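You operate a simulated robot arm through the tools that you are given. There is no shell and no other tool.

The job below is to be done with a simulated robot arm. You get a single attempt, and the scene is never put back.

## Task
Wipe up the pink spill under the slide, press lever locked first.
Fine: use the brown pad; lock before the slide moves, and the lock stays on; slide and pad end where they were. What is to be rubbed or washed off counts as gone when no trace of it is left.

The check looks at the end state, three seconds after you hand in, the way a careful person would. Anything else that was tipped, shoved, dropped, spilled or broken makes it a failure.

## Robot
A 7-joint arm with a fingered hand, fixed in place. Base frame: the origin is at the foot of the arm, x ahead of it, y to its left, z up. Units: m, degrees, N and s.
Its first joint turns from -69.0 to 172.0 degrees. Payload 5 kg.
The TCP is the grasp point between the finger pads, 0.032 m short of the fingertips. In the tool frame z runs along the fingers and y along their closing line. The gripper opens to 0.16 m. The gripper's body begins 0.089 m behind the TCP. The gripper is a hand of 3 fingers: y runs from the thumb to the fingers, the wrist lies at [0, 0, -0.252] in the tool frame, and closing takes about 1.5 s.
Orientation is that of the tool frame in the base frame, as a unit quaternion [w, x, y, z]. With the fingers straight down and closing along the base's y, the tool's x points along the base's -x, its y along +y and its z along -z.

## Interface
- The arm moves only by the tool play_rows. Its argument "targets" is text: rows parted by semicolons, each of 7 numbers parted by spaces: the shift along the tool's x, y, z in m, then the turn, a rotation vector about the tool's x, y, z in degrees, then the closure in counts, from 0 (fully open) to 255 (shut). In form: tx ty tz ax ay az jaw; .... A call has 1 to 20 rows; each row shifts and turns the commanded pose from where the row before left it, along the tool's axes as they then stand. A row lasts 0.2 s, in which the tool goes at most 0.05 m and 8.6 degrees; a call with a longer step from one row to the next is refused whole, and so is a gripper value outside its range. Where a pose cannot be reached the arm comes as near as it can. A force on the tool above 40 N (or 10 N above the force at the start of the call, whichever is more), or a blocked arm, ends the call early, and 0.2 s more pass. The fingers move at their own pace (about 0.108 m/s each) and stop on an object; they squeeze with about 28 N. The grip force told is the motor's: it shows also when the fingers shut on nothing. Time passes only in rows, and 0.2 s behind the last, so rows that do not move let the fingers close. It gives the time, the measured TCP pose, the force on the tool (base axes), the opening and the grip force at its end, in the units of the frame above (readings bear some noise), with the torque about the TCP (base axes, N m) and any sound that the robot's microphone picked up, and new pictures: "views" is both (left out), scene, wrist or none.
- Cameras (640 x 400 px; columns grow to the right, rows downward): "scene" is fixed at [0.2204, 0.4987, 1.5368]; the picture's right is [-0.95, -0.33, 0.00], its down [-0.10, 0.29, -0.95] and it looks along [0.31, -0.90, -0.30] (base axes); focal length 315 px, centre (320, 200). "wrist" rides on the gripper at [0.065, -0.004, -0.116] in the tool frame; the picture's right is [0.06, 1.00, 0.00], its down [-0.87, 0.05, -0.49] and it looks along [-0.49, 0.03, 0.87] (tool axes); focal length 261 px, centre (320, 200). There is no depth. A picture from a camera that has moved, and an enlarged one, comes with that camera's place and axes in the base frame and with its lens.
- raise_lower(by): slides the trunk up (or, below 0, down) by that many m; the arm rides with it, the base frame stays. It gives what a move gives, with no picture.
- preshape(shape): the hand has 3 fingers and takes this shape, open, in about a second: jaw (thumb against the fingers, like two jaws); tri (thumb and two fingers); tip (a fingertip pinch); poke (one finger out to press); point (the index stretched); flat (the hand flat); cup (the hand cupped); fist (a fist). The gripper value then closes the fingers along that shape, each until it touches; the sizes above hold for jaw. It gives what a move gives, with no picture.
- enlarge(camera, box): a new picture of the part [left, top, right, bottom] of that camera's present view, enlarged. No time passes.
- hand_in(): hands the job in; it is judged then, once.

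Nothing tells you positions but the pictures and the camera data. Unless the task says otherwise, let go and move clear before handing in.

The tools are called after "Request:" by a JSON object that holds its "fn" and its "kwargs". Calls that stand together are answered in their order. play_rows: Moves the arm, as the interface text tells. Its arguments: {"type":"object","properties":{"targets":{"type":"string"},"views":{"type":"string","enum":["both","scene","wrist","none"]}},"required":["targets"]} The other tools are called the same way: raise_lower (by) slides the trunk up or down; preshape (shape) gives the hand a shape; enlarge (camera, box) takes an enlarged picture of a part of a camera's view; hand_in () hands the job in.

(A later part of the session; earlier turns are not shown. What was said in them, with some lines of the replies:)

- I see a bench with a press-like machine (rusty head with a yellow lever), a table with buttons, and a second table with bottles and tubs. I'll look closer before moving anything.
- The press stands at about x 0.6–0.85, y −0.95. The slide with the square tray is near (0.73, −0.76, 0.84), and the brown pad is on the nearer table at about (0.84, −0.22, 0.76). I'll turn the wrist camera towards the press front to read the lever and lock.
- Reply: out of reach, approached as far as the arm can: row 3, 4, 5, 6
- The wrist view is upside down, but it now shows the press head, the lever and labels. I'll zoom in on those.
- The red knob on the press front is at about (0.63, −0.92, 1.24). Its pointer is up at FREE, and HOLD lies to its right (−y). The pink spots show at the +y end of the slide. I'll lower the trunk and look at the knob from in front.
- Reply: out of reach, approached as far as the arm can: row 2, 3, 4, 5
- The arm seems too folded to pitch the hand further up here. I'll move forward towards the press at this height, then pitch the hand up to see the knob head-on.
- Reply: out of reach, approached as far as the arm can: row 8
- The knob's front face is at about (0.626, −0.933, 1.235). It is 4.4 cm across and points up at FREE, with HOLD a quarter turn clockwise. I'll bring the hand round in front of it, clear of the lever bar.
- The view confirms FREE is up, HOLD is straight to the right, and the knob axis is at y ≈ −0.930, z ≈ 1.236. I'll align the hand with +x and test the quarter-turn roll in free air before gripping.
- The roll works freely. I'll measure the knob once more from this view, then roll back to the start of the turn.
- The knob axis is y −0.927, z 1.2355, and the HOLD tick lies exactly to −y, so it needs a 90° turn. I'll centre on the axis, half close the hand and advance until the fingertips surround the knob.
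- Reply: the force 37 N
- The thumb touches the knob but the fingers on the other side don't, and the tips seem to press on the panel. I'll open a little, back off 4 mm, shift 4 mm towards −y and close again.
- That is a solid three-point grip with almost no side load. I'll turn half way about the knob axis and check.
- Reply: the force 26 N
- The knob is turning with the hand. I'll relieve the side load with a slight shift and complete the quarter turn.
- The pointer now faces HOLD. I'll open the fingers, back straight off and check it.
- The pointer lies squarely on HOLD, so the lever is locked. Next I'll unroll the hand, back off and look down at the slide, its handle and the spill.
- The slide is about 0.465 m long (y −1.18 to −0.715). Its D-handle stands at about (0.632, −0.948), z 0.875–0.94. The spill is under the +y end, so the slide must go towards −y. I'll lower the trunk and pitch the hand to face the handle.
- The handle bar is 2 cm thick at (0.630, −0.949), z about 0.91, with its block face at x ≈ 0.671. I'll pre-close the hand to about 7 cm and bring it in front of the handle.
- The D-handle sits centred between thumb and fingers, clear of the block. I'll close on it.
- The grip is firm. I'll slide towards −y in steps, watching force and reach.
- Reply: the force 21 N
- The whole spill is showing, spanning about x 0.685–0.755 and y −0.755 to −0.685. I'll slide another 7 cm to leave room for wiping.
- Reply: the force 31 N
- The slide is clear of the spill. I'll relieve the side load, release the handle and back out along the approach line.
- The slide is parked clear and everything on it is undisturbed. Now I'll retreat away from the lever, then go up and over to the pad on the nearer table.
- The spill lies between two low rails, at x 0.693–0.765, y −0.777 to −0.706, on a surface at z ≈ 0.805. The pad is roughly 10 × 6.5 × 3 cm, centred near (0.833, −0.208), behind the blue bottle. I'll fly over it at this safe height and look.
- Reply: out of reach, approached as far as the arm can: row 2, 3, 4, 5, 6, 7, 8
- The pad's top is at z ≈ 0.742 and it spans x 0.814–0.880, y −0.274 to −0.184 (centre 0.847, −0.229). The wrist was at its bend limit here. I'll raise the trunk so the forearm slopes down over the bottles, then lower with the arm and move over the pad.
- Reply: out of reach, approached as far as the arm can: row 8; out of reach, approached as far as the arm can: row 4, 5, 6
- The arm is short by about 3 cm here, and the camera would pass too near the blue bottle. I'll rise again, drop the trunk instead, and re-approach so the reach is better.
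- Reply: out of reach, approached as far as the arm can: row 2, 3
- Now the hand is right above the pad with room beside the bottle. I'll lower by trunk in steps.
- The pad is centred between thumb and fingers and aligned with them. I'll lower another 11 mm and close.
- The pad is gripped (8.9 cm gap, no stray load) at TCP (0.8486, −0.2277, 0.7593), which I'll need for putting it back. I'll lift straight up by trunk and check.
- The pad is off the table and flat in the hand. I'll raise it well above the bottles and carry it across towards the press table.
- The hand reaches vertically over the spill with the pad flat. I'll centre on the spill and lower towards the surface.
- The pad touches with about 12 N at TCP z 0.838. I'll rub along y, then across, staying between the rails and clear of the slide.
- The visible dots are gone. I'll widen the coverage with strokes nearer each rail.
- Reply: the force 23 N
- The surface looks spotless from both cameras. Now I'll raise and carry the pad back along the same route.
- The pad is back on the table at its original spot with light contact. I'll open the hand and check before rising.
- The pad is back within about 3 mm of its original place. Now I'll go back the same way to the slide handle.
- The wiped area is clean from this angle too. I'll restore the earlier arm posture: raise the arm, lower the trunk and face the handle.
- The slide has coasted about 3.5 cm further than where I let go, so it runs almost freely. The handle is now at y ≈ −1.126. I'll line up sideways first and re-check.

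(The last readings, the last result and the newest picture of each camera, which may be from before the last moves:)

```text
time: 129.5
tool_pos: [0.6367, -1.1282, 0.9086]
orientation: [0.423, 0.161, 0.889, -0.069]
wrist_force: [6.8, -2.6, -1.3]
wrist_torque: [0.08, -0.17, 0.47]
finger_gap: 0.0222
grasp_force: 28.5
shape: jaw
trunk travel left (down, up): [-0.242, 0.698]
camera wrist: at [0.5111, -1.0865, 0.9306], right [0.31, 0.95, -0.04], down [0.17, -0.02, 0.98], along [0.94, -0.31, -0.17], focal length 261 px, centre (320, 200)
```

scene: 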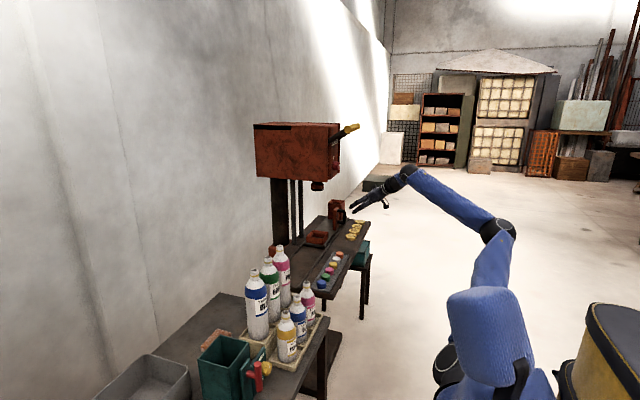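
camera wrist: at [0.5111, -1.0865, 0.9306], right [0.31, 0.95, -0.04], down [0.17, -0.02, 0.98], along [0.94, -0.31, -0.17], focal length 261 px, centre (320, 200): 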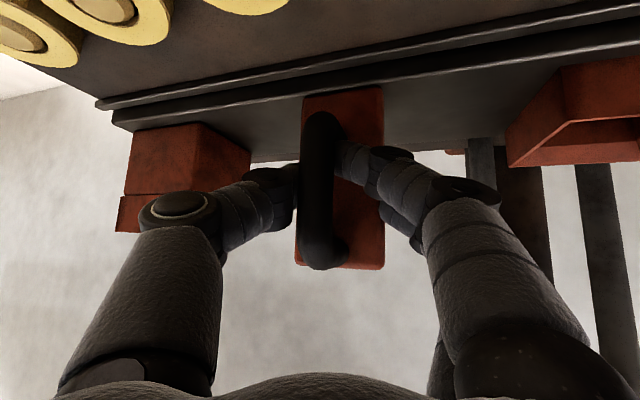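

Gripped again. I need about +0.18 m along y to bring it home, so I'll move it back gently, most of the way first.

Request:
{"fn": "play_rows", "kwargs": {"targets": "0.0023 0.0094 -0.0026 0 0 0 255; 0.0046 0.0188 -0.0052 0 0 0 255; 0.0046 0.0188 -0.0052 0 0 0 255; 0.0046 0.0188 -0.0052 0 0 0 255; 0.0046 0.0188 -0.0052 0 0 0 255; 0.0046 0.0188 -0.0052 0 0 0 255; 0.0046 0.0188 -0.0052 0 0 0 255; 0.0046 0.0188 -0.0052 0 0 0 255; 0.0023 0.0094 -0.0026 0 0 0 255; 0 0 0 0 0 0 255", "views": "both"}}

Request:
{"fn": "enlarge", "kwargs": {"camera": "scene", "box": [280, 200, 376, 260]}}

```text
time: 131.7
tool_pos: [0.6357, -0.9662, 0.9076]
orientation: [0.425, 0.161, 0.888, -0.07]
wrist_force: [-1.1, 3.4, 24.1]
wrist_torque: [0.44, -0.34, 0.72]
finger_gap: 0.022
grasp_force: 28.7
shape: jaw
trunk travel left (down, up): [-0.242, 0.698]
camera wrist: at [0.5117, -0.9233, 0.9292], right [0.31, 0.95, -0.04], down [0.17, -0.02, 0.99], along [0.94, -0.31, -0.17], focal length 261 px, centre (320, 200)
```

scene: 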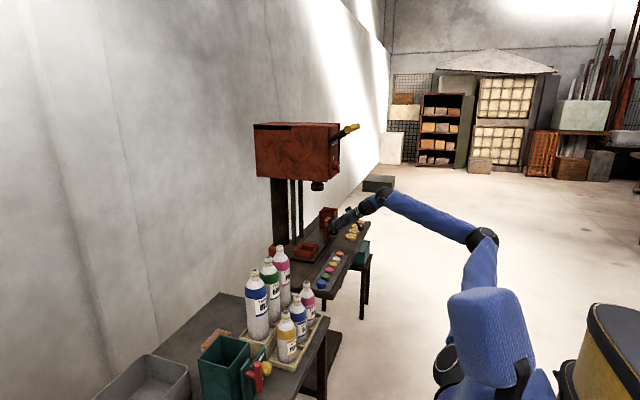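
wrist: 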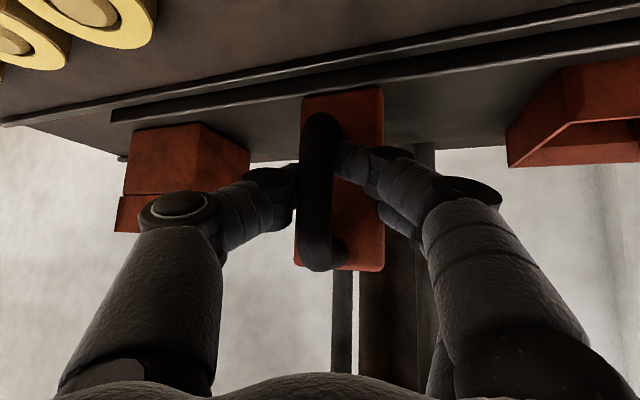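

```text
6.67 times, centred on (328, 230) of scene
camera zoom: at [0.2204, 0.4987, 1.5368], right [-0.95, -0.33, 0.0], down [-0.1, 0.29, -0.95], along [0.31, -0.9, -0.3], focal length 2098 px, centre (267, 0)
```

zoom: 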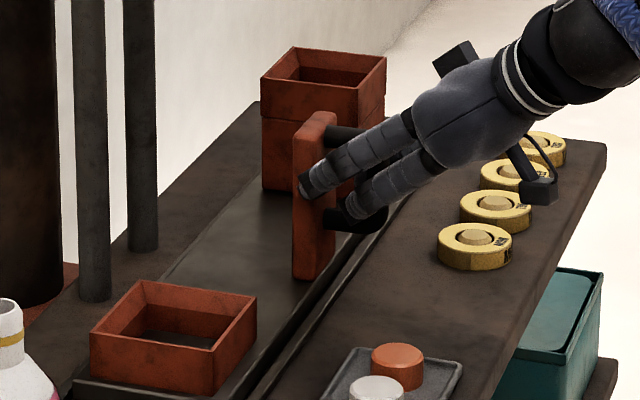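

About 1.8 cm remains by comparison with the original view. I'll relieve the small vertical load and finish the move slowly.

Request:
{"fn": "play_rows", "kwargs": {"targets": "-0.0012 0 -0.001 0 0 0 255; 0.0014 0.0056 -0.0016 0 0 0 255; 0.0014 0.0056 -0.0016 0 0 0 255; 0.0011 0.0047 -0.0013 0 0 0 255; 0 0 0 0 0 0 255; 0 0 0 0 0 0 255", "views": "wrist"}}

Request:
{"fn": "enlarge", "kwargs": {"camera": "scene", "box": [280, 200, 376, 260]}}

```text
time: 133.1
tool_pos: [0.6361, -0.9508, 0.9077]
orientation: [0.423, 0.161, 0.889, -0.07]
wrist_force: [9.3, 2.3, 15.6]
wrist_torque: [0.23, -0.43, 0.66]
finger_gap: 0.0219
grasp_force: 28.0
shape: jaw
trunk travel left (down, up): [-0.242, 0.698]
camera wrist: at [0.5115, -0.9085, 0.9297], right [0.31, 0.95, -0.04], down [0.17, -0.02, 0.98], along [0.94, -0.31, -0.17], focal length 261 px, centre (320, 200)
```

wrist: 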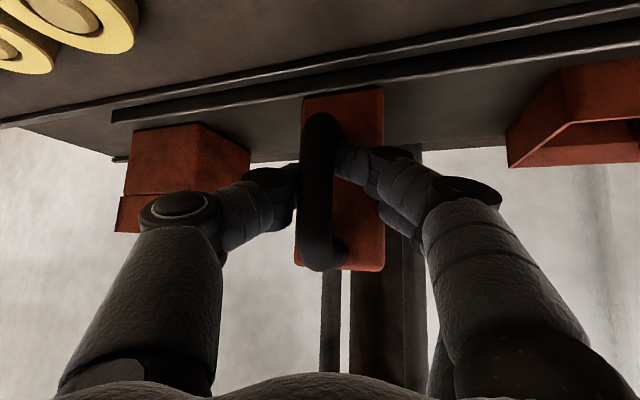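

```text
6.67 times, centred on (328, 230) of scene
camera zoom: at [0.2204, 0.4987, 1.5368], right [-0.95, -0.33, 0.0], down [-0.1, 0.29, -0.95], along [0.31, -0.9, -0.3], focal length 2098 px, centre (267, 0)
```

zoom: 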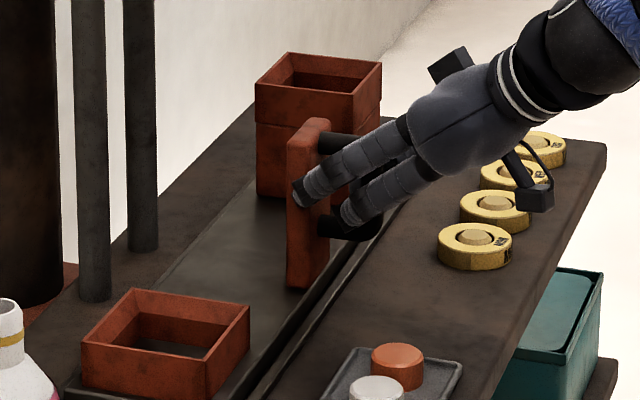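

Request:
{"fn": "enlarge", "kwargs": {"camera": "scene", "box": [300, 200, 356, 235]}}

```text
11.43 times, centred on (328, 218) of scene
camera zoom: at [0.2204, 0.4987, 1.5368], right [-0.95, -0.33, 0.0], down [-0.1, 0.29, -0.95], along [0.31, -0.9, -0.3], focal length 3596 px, centre (229, 0)
```

zoom: 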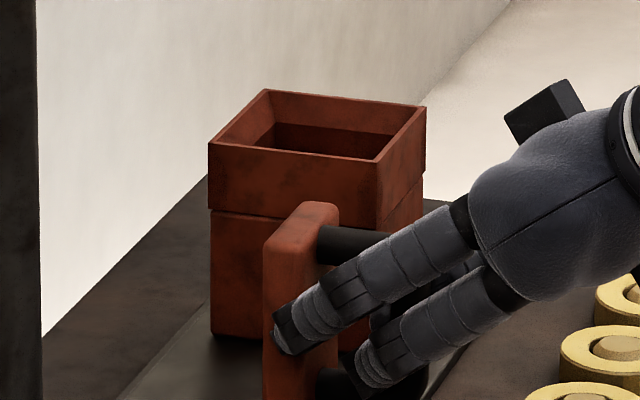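

The slide is within about 1–2 mm of its original place. It coasted last time on release, so I'll relieve the load and open the fingers very gradually, keeping them loosely around the handle.

Request:
{"fn": "play_rows", "kwargs": {"targets": "-0.0014 0.0013 -0.0003 0 0 0 255; 0 0 0 0 0 0 240; 0 0 0 0 0 0 232; 0 0 0 0 0 0 228; 0 0 0 0 0 0 225; 0 0 0 0 0 0 223; 0 0 0 0 0 0 221; 0 0 0 0 0 0 219; 0 0 0 0 0 0 217; 0 0 0 0 0 0 215; 0 0 0 0 0 0 213", "views": "wrist"}}

Request:
{"fn": "enlarge", "kwargs": {"camera": "scene", "box": [300, 200, 356, 235]}}

```text
time: 135.5
tool_pos: [0.6358, -0.9502, 0.909]
orientation: [0.423, 0.161, 0.889, -0.07]
wrist_force: [1.6, 2.5, 0.8]
wrist_torque: [0.02, -0.05, 0.11]
finger_gap: 0.0256
grasp_force: 3.9
shape: jaw
trunk travel left (down, up): [-0.242, 0.698]
camera wrist: at [0.5122, -0.9084, 0.9301], right [0.31, 0.95, -0.04], down [0.17, -0.02, 0.98], along [0.94, -0.31, -0.17], focal length 261 px, centre (320, 200)
```

wrist: 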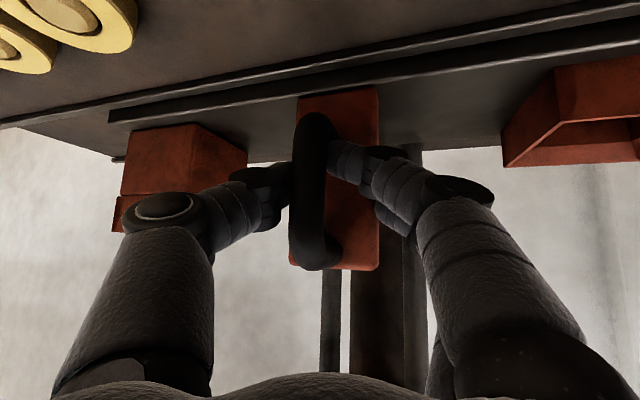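

```text
11.43 times, centred on (328, 218) of scene
camera zoom: at [0.2204, 0.4987, 1.5368], right [-0.95, -0.33, 0.0], down [-0.1, 0.29, -0.95], along [0.31, -0.9, -0.3], focal length 3596 px, centre (229, 0)
```

zoom: 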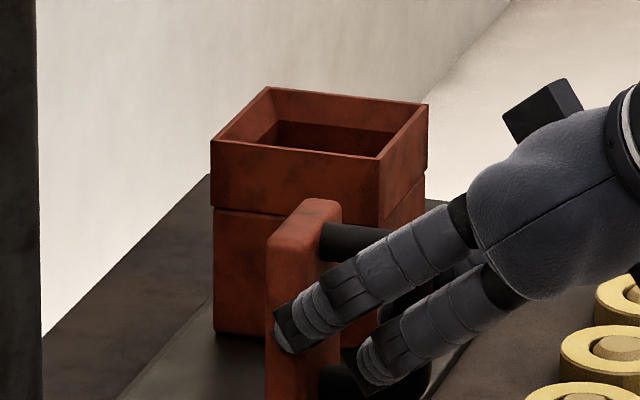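

As suspected, the finger side pushes the handle towards −y while opening (about 4 mm). I'll open slightly more and use the thumb to nudge it back +y, checking against the original view.

Request:
{"fn": "play_rows", "kwargs": {"targets": "0 0 0 0 0 0 208; 0 0 0 0 0 0 203; 0.0007 0.0028 -0.0008 0 0 0 203; 0.0007 0.0028 -0.0008 0 0 0 203; 0 0 0 0 0 0 203", "views": "wrist"}}

Request:
{"fn": "enlarge", "kwargs": {"camera": "scene", "box": [300, 200, 356, 235]}}

```text
time: 136.7
tool_pos: [0.6367, -0.943, 0.9077]
orientation: [0.423, 0.162, 0.889, -0.07]
wrist_force: [-1.2, 5.0, -3.0]
wrist_torque: [0.14, -0.03, 0.57]
finger_gap: 0.0237
grasp_force: 28.1
shape: jaw
trunk travel left (down, up): [-0.242, 0.698]
camera wrist: at [0.5124, -0.9013, 0.93], right [0.31, 0.95, -0.04], down [0.17, -0.02, 0.98], along [0.94, -0.31, -0.17], focal length 261 px, centre (320, 200)
```

wrist: 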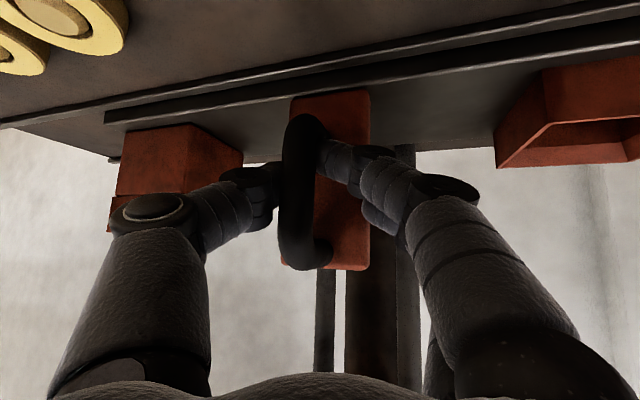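

```text
11.43 times, centred on (328, 218) of scene
camera zoom: at [0.2204, 0.4987, 1.5368], right [-0.95, -0.33, 0.0], down [-0.1, 0.29, -0.95], along [0.31, -0.9, -0.3], focal length 3596 px, centre (229, 0)
```

zoom: 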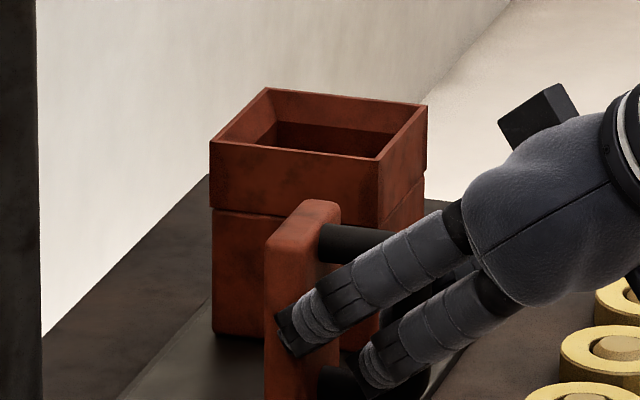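

Request:
{"fn": "enlarge", "kwargs": {"camera": "wrist", "box": [220, 80, 420, 280]}}

Request:
{"fn": "play_rows", "kwargs": {"targets": "0 0 0 0 0 0 200; 0 0 0 0 0 0 200", "views": "none"}}

Request:
{"fn": "enlarge", "kwargs": {"camera": "scene", "box": [300, 200, 356, 235]}}

```text
2.00 times, centred on (320, 180) of wrist
camera zoom: at [0.5124, -0.9013, 0.93], right [0.31, 0.95, -0.04], down [0.17, -0.02, 0.98], along [0.94, -0.31, -0.17], focal length 521 px, centre (320, 240)
```

zoom: 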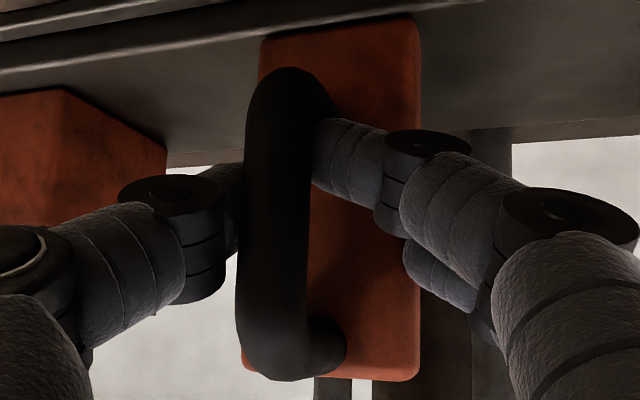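

```text
time: 137.3
tool_pos: [0.6364, -0.9442, 0.9088]
orientation: [0.423, 0.162, 0.889, -0.07]
wrist_force: [-2.5, 1.2, -0.9]
wrist_torque: [-0.02, 0.06, 0.14]
finger_gap: 0.0288
grasp_force: 0.0
shape: jaw
trunk travel left (down, up): [-0.242, 0.698]
```

```text
11.43 times, centred on (328, 218) of scene
camera zoom: at [0.2204, 0.4987, 1.5368], right [-0.95, -0.33, 0.0], down [-0.1, 0.29, -0.95], along [0.31, -0.9, -0.3], focal length 3596 px, centre (229, 0)
```

zoom: 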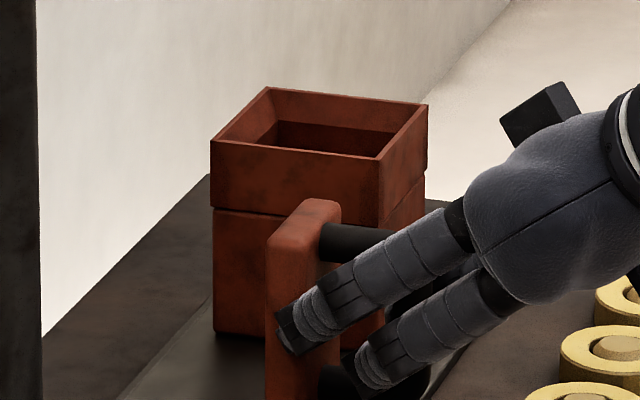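

Request:
{"fn": "play_rows", "kwargs": {"targets": "0 0 0 0 0 0 195; 0 0 0 0 0 0 190; 0 0 0 0 0 0 185; 0 0 0 0 0 0 180; 0 0 0 0 0 0 180", "views": "wrist"}}

Request:
{"fn": "enlarge", "kwargs": {"camera": "scene", "box": [300, 200, 356, 235]}}

```text
time: 138.5
tool_pos: [0.6354, -0.9422, 0.908]
orientation: [0.423, 0.161, 0.889, -0.071]
wrist_force: [-1.0, 3.0, -0.6]
wrist_torque: [-0.04, -0.02, 0.16]
finger_gap: 0.0481
grasp_force: 0.0
shape: jaw
trunk travel left (down, up): [-0.242, 0.698]
camera wrist: at [0.5121, -0.9015, 0.9306], right [0.31, 0.95, -0.04], down [0.17, -0.02, 0.98], along [0.94, -0.31, -0.17], focal length 261 px, centre (320, 200)
```

wrist: 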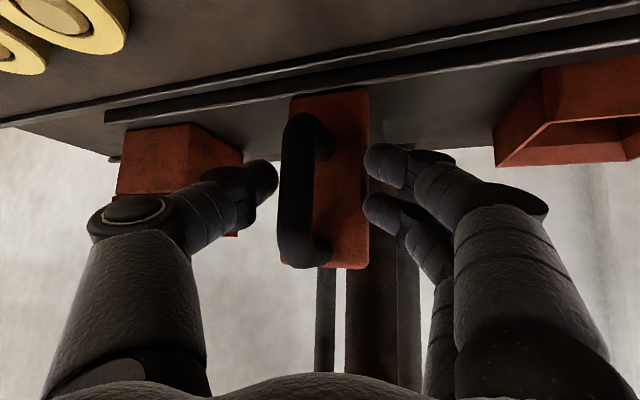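

```text
11.43 times, centred on (328, 218) of scene
camera zoom: at [0.2204, 0.4987, 1.5368], right [-0.95, -0.33, 0.0], down [-0.1, 0.29, -0.95], along [0.31, -0.9, -0.3], focal length 3596 px, centre (229, 0)
```

zoom: 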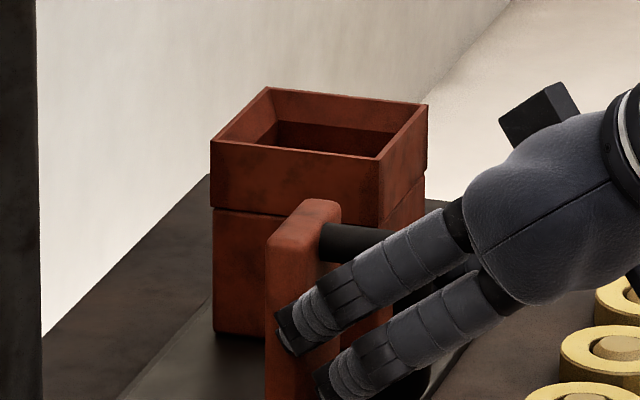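

The handle now rests free next to the thumb. I'll nudge +y with the thumb by a few millimetres.

Request:
{"fn": "play_rows", "kwargs": {"targets": "0.0005 0.0019 -0.0005 0 0 0 180; 0.0005 0.0019 -0.0005 0 0 0 180; 0.0005 0.0019 -0.0005 0 0 0 180; 0 0 0 0 0 0 180", "views": "wrist"}}

Request:
{"fn": "enlarge", "kwargs": {"camera": "scene", "box": [300, 200, 356, 235]}}

```text
time: 139.5
tool_pos: [0.6356, -0.9368, 0.908]
orientation: [0.424, 0.162, 0.888, -0.071]
wrist_force: [-1.3, 0.7, -0.3]
wrist_torque: [0.0, 0.01, -0.01]
finger_gap: 0.0472
grasp_force: 0.0
shape: jaw
trunk travel left (down, up): [-0.242, 0.698]
camera wrist: at [0.5115, -0.8958, 0.9301], right [0.31, 0.95, -0.04], down [0.17, -0.02, 0.98], along [0.94, -0.31, -0.17], focal length 261 px, centre (320, 200)
```

wrist: 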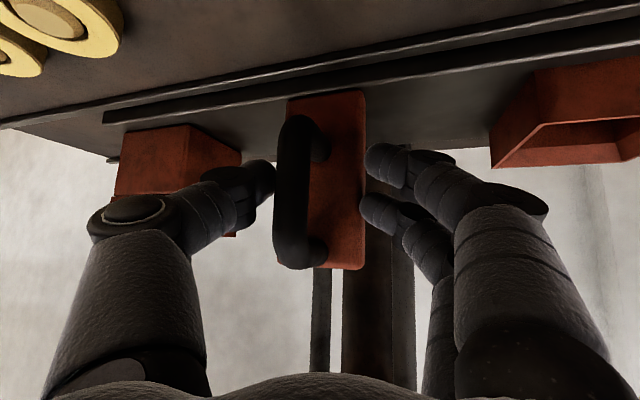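

```text
11.43 times, centred on (328, 218) of scene
camera zoom: at [0.2204, 0.4987, 1.5368], right [-0.95, -0.33, 0.0], down [-0.1, 0.29, -0.95], along [0.31, -0.9, -0.3], focal length 3596 px, centre (229, 0)
```

zoom: 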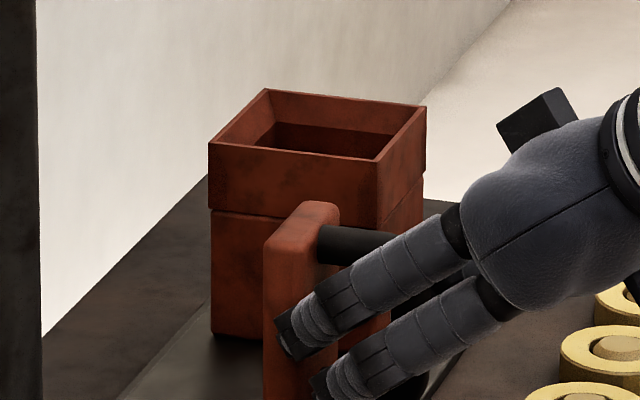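

Request:
{"fn": "play_rows", "kwargs": {"targets": "0.0004 0.0016 -0.0004 0 0 0 180; 0 0 0 0 0 0 180", "views": "none"}}

Request:
{"fn": "enlarge", "kwargs": {"camera": "scene", "box": [300, 200, 356, 235]}}

```text
time: 140.1
tool_pos: [0.6351, -0.9346, 0.9075]
orientation: [0.422, 0.161, 0.889, -0.07]
wrist_force: [0.4, 1.0, -0.3]
wrist_torque: [0.02, 0.02, -0.03]
finger_gap: 0.0468
grasp_force: 0.2
shape: jaw
trunk travel left (down, up): [-0.242, 0.698]
```

```text
11.43 times, centred on (328, 218) of scene
camera zoom: at [0.2204, 0.4987, 1.5368], right [-0.95, -0.33, 0.0], down [-0.1, 0.29, -0.95], along [0.31, -0.9, -0.3], focal length 3596 px, centre (229, 0)
```

zoom: 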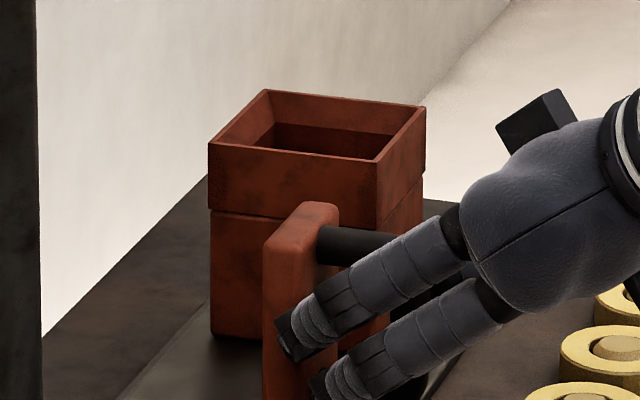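

The slide matches its original position to under a millimetre. I'll centre the hand around the handle, open wider and withdraw without any sideways motion.

Request:
{"fn": "play_rows", "kwargs": {"targets": "-0.0014 -0.0056 0.0016 0 0 0 180; -0.0014 -0.0056 0.0016 0 0 0 175; 0 0 0 0 0 0 160; 0 0 0 0 0 0 145; 0 0 0 0 0 0 130; 0 0 0 0 0 0 130", "views": "wrist"}}

Request:
{"fn": "enlarge", "kwargs": {"camera": "scene", "box": [300, 200, 356, 235]}}

```text
time: 141.5
tool_pos: [0.6354, -0.9477, 0.9083]
orientation: [0.423, 0.161, 0.889, -0.07]
wrist_force: [-0.2, 0.2, 0.0]
wrist_torque: [0.0, 0.01, 0.01]
finger_gap: 0.0779
grasp_force: 0.1
shape: jaw
trunk travel left (down, up): [-0.242, 0.698]
camera wrist: at [0.5117, -0.9069, 0.9306], right [0.31, 0.95, -0.04], down [0.17, -0.02, 0.98], along [0.94, -0.31, -0.17], focal length 261 px, centre (320, 200)
```

wrist: 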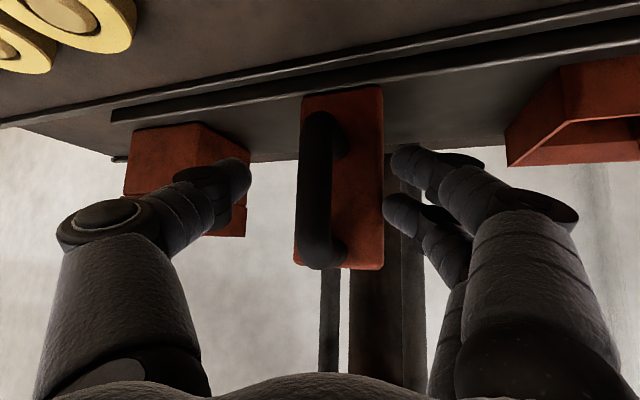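

```text
11.43 times, centred on (328, 218) of scene
camera zoom: at [0.2204, 0.4987, 1.5368], right [-0.95, -0.33, 0.0], down [-0.1, 0.29, -0.95], along [0.31, -0.9, -0.3], focal length 3596 px, centre (229, 0)
```

zoom: 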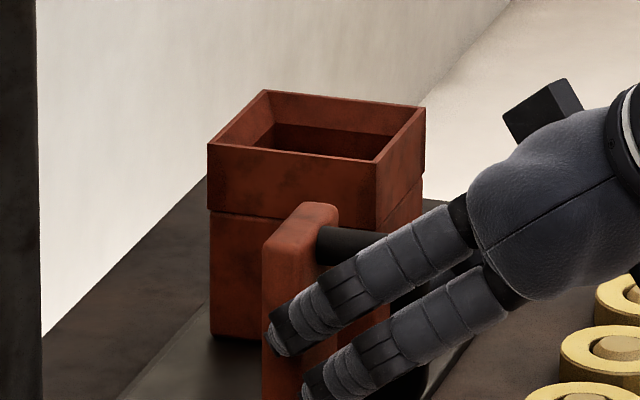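

Request:
{"fn": "play_rows", "kwargs": {"targets": "-0.0013 -0.0051 -0.0193 0 0 0 130; -0.0019 -0.0076 -0.029 0 0 0 130; -0.0019 -0.0076 -0.029 0 0 0 130; -0.0019 -0.0076 -0.029 0 0 0 130; -0.0019 -0.0076 -0.029 0 0 0 130", "views": "both"}}

Request:
{"fn": "enlarge", "kwargs": {"camera": "scene", "box": [300, 200, 356, 235]}}

Request:
{"fn": "enlarge", "kwargs": {"camera": "scene", "box": [280, 200, 376, 260]}}

```text
time: 142.7
tool_pos: [0.5319, -0.9468, 1.0007]
orientation: [0.422, 0.16, 0.89, -0.069]
wrist_force: [-0.7, 0.6, 0.0]
wrist_torque: [0.01, 0.02, 0.0]
finger_gap: 0.078
grasp_force: 0.1
shape: jaw
trunk travel left (down, up): [-0.242, 0.698]
camera wrist: at [0.4079, -0.906, 1.0227], right [0.31, 0.95, -0.04], down [0.17, -0.02, 0.98], along [0.94, -0.31, -0.17], focal length 261 px, centre (320, 200)
```

scene: 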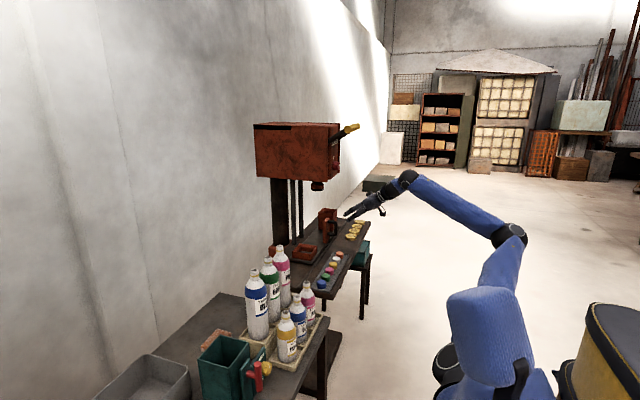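
wrist: 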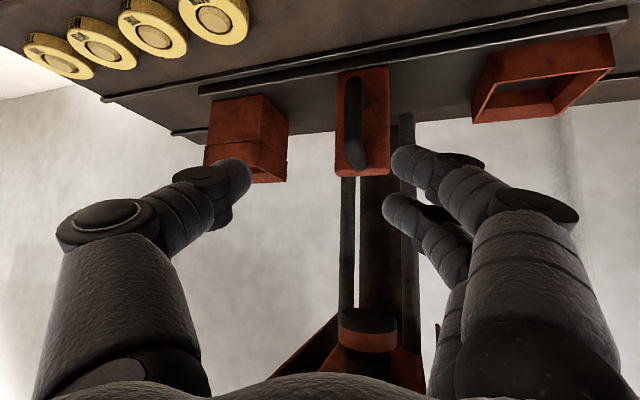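

```text
11.43 times, centred on (328, 218) of scene
camera zoom: at [0.2204, 0.4987, 1.5368], right [-0.95, -0.33, 0.0], down [-0.1, 0.29, -0.95], along [0.31, -0.9, -0.3], focal length 3596 px, centre (229, 0)
```

zoom: 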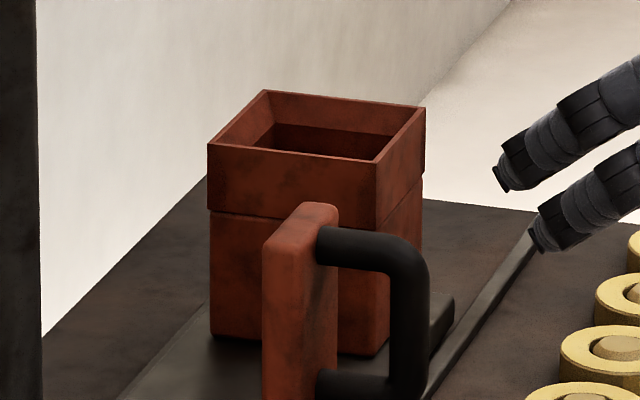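

```text
6.67 times, centred on (328, 230) of scene
camera zoom: at [0.2204, 0.4987, 1.5368], right [-0.95, -0.33, 0.0], down [-0.1, 0.29, -0.95], along [0.31, -0.9, -0.3], focal length 2098 px, centre (267, 0)
```

zoom: 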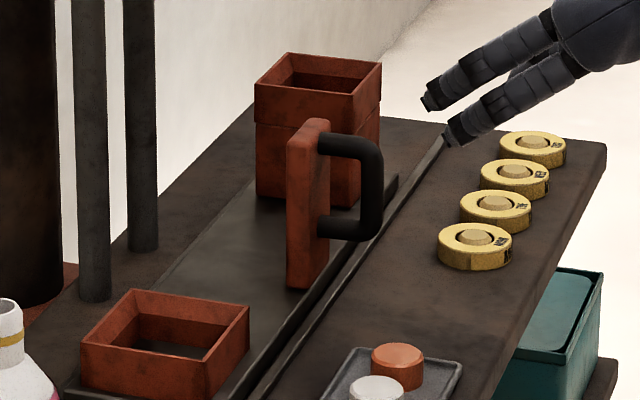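

The slide is home exactly as at the start. I'll retreat clear and confirm the lock, the slide, the pad and the clean surface.

Request:
{"fn": "play_rows", "kwargs": {"targets": "0.0182 0.0295 -0.0217 0 0 0 130; 0.0182 0.0295 -0.0217 0 0 0 130; 0.0182 0.0295 -0.0217 0 0 0 130; 0.0182 0.0295 -0.0217 0 0 0 130; 0.0182 0.0295 -0.0217 0 0 0 130; 0.0182 0.0295 -0.0217 0 0 0 130; 0.0182 0.0295 -0.0217 0 0 0 130; 0.0182 0.0295 -0.0217 0 0 0 130", "views": "none"}}

Request:
{"fn": "raise_lower", "kwargs": {"by": 0.2}}

Request:
{"fn": "play_rows", "kwargs": {"targets": "0 0 0 6 0 5 0; 0 0 0 6 0 5 0; 0 0 0 6 0 5 0", "views": "both"}}

```text
time: 144.5
tool_pos: [0.3988, -0.6497, 0.9992]
orientation: [0.423, 0.163, 0.889, -0.07]
wrist_force: [-0.1, -0.1, 0.4]
wrist_torque: [0.01, -0.01, -0.01]
finger_gap: 0.0781
grasp_force: 0.1
shape: jaw
trunk travel left (down, up): [-0.242, 0.698]
```

```text
time: 146.7
tool_pos: [0.3983, -0.6493, 1.2001]
orientation: [0.424, 0.161, 0.889, -0.07]
wrist_force: [0.1, 0.1, 0.2]
wrist_torque: [0.02, 0.03, 0.0]
finger_gap: 0.0783
grasp_force: 0.1
shape: jaw
trunk travel left (down, up): [-0.442, 0.498]
```

```text
time: 147.5
tool_pos: [0.3993, -0.6494, 1.1999]
orientation: [0.398, 0.34, 0.838, -0.152]
wrist_force: [0.3, 0.3, 0.0]
wrist_torque: [-0.02, 0.01, -0.04]
finger_gap: 0.1598
grasp_force: 0.1
shape: jaw
trunk travel left (down, up): [-0.442, 0.498]
camera wrist: at [0.3012, -0.5624, 1.2233], right [0.66, 0.75, -0.03], down [0.15, -0.09, 0.98], along [0.73, -0.66, -0.17], focal length 261 px, centre (320, 200)
```

scene: 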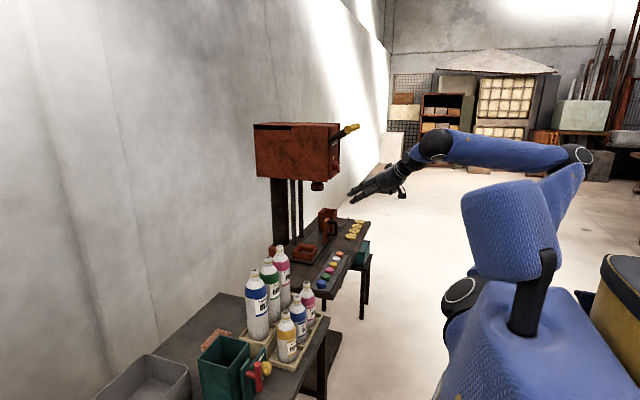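
wrist: 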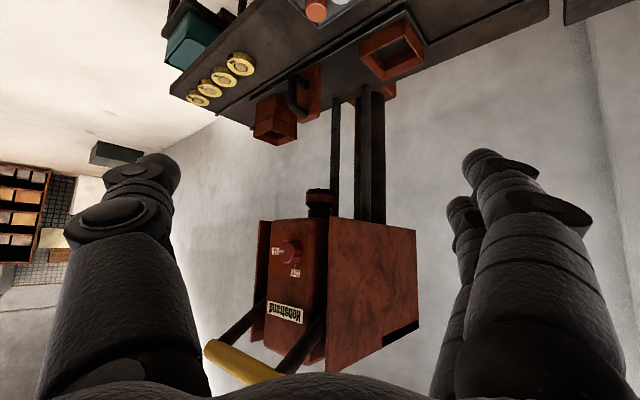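

Request:
{"fn": "enlarge", "kwargs": {"camera": "wrist", "box": [258, 230, 322, 290]}}

Request:
{"fn": "enlarge", "kwargs": {"camera": "wrist", "box": [290, 0, 560, 140]}}

Request:
{"fn": "enlarge", "kwargs": {"camera": "scene", "box": [270, 215, 366, 275]}}

Request:
{"fn": "enlarge", "kwargs": {"camera": "scene", "box": [100, 230, 360, 400]}}

Request:
{"fn": "enlarge", "kwargs": {"camera": "scene", "box": [300, 200, 356, 235]}}

```text
6.67 times, centred on (290, 260) of wrist
camera zoom: at [0.3012, -0.5624, 1.2233], right [0.66, 0.75, -0.03], down [0.15, -0.09, 0.98], along [0.73, -0.66, -0.17], focal length 1738 px, centre (520, -200)
```

zoom: 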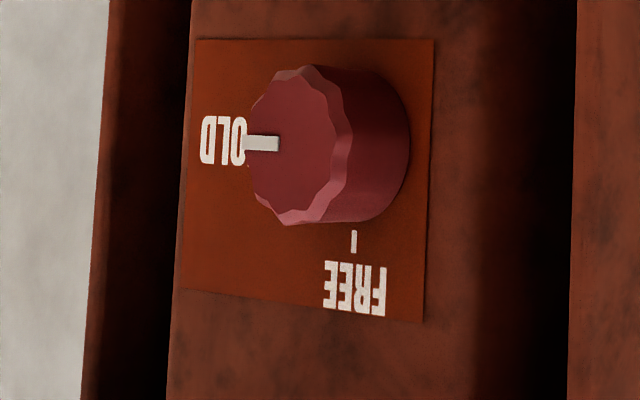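

```text
2.37 times, centred on (425, 70) of wrist
camera zoom: at [0.3012, -0.5624, 1.2233], right [0.66, 0.75, -0.03], down [0.15, -0.09, 0.98], along [0.73, -0.66, -0.17], focal length 618 px, centre (71, 508)
```

zoom: 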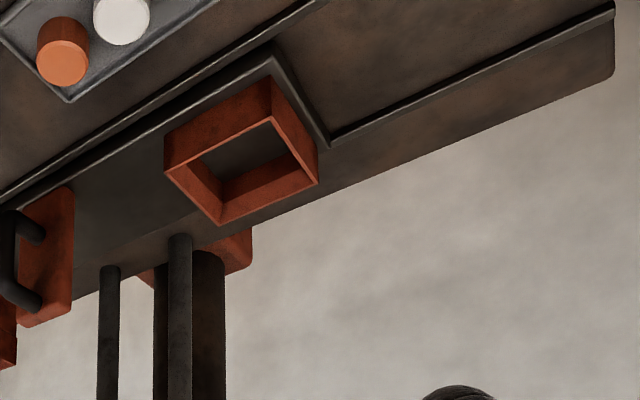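

```text
6.67 times, centred on (318, 245) of scene
camera zoom: at [0.2204, 0.4987, 1.5368], right [-0.95, -0.33, 0.0], down [-0.1, 0.29, -0.95], along [0.31, -0.9, -0.3], focal length 2098 px, centre (333, -100)
```

zoom: 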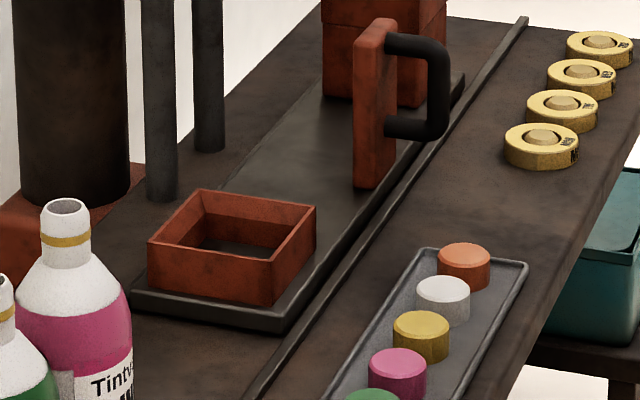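

```text
2.35 times, centred on (230, 315) of scene
camera zoom: at [0.2204, 0.4987, 1.5368], right [-0.95, -0.33, 0.0], down [-0.1, 0.29, -0.95], along [0.31, -0.9, -0.3], focal length 740 px, centre (532, -71)
```

zoom: 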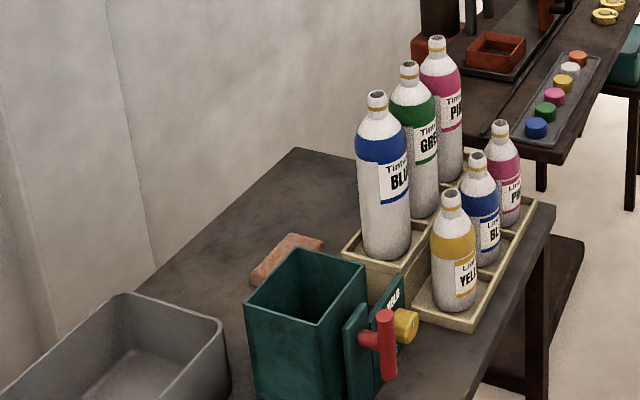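

```text
11.43 times, centred on (328, 218) of scene
camera zoom: at [0.2204, 0.4987, 1.5368], right [-0.95, -0.33, 0.0], down [-0.1, 0.29, -0.95], along [0.31, -0.9, -0.3], focal length 3596 px, centre (229, 0)
```

zoom: 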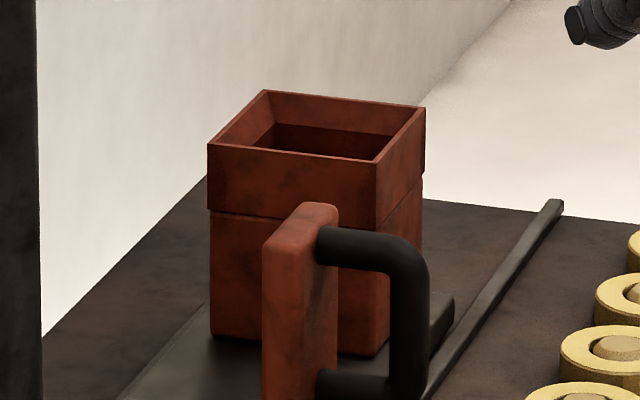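

Everything checks out. The lock knob points to HOLD, the slide is back exactly where it was, and the surface shows no pink. The brown pad is in its place, and nothing else has moved. The hand is open and clear, so I'm handing in.

Request:
{"fn": "hand_in", "kwargs": {}}

```text
The job is handed in.
```

The pink spill is wiped up with the brown pad, and the last camera views show no trace of it.

- **Lock:** I turned the press knob from FREE to HOLD before moving the slide. It was still on HOLD at the end.
- **Slide:** It is back within about a millimetre of where it started. When I let go of it mid-job it rolled about 3.5 cm further than intended, still on its rails and without touching anything. When returning it I had to nudge it the last few millimetres by the handle.
- **Pad:** It is back in its place on the bottle table, about 3 mm off by the camera.
- **Everything else:** The last views show nothing else tipped, moved or spilled. The hand is open and clear of the tables.
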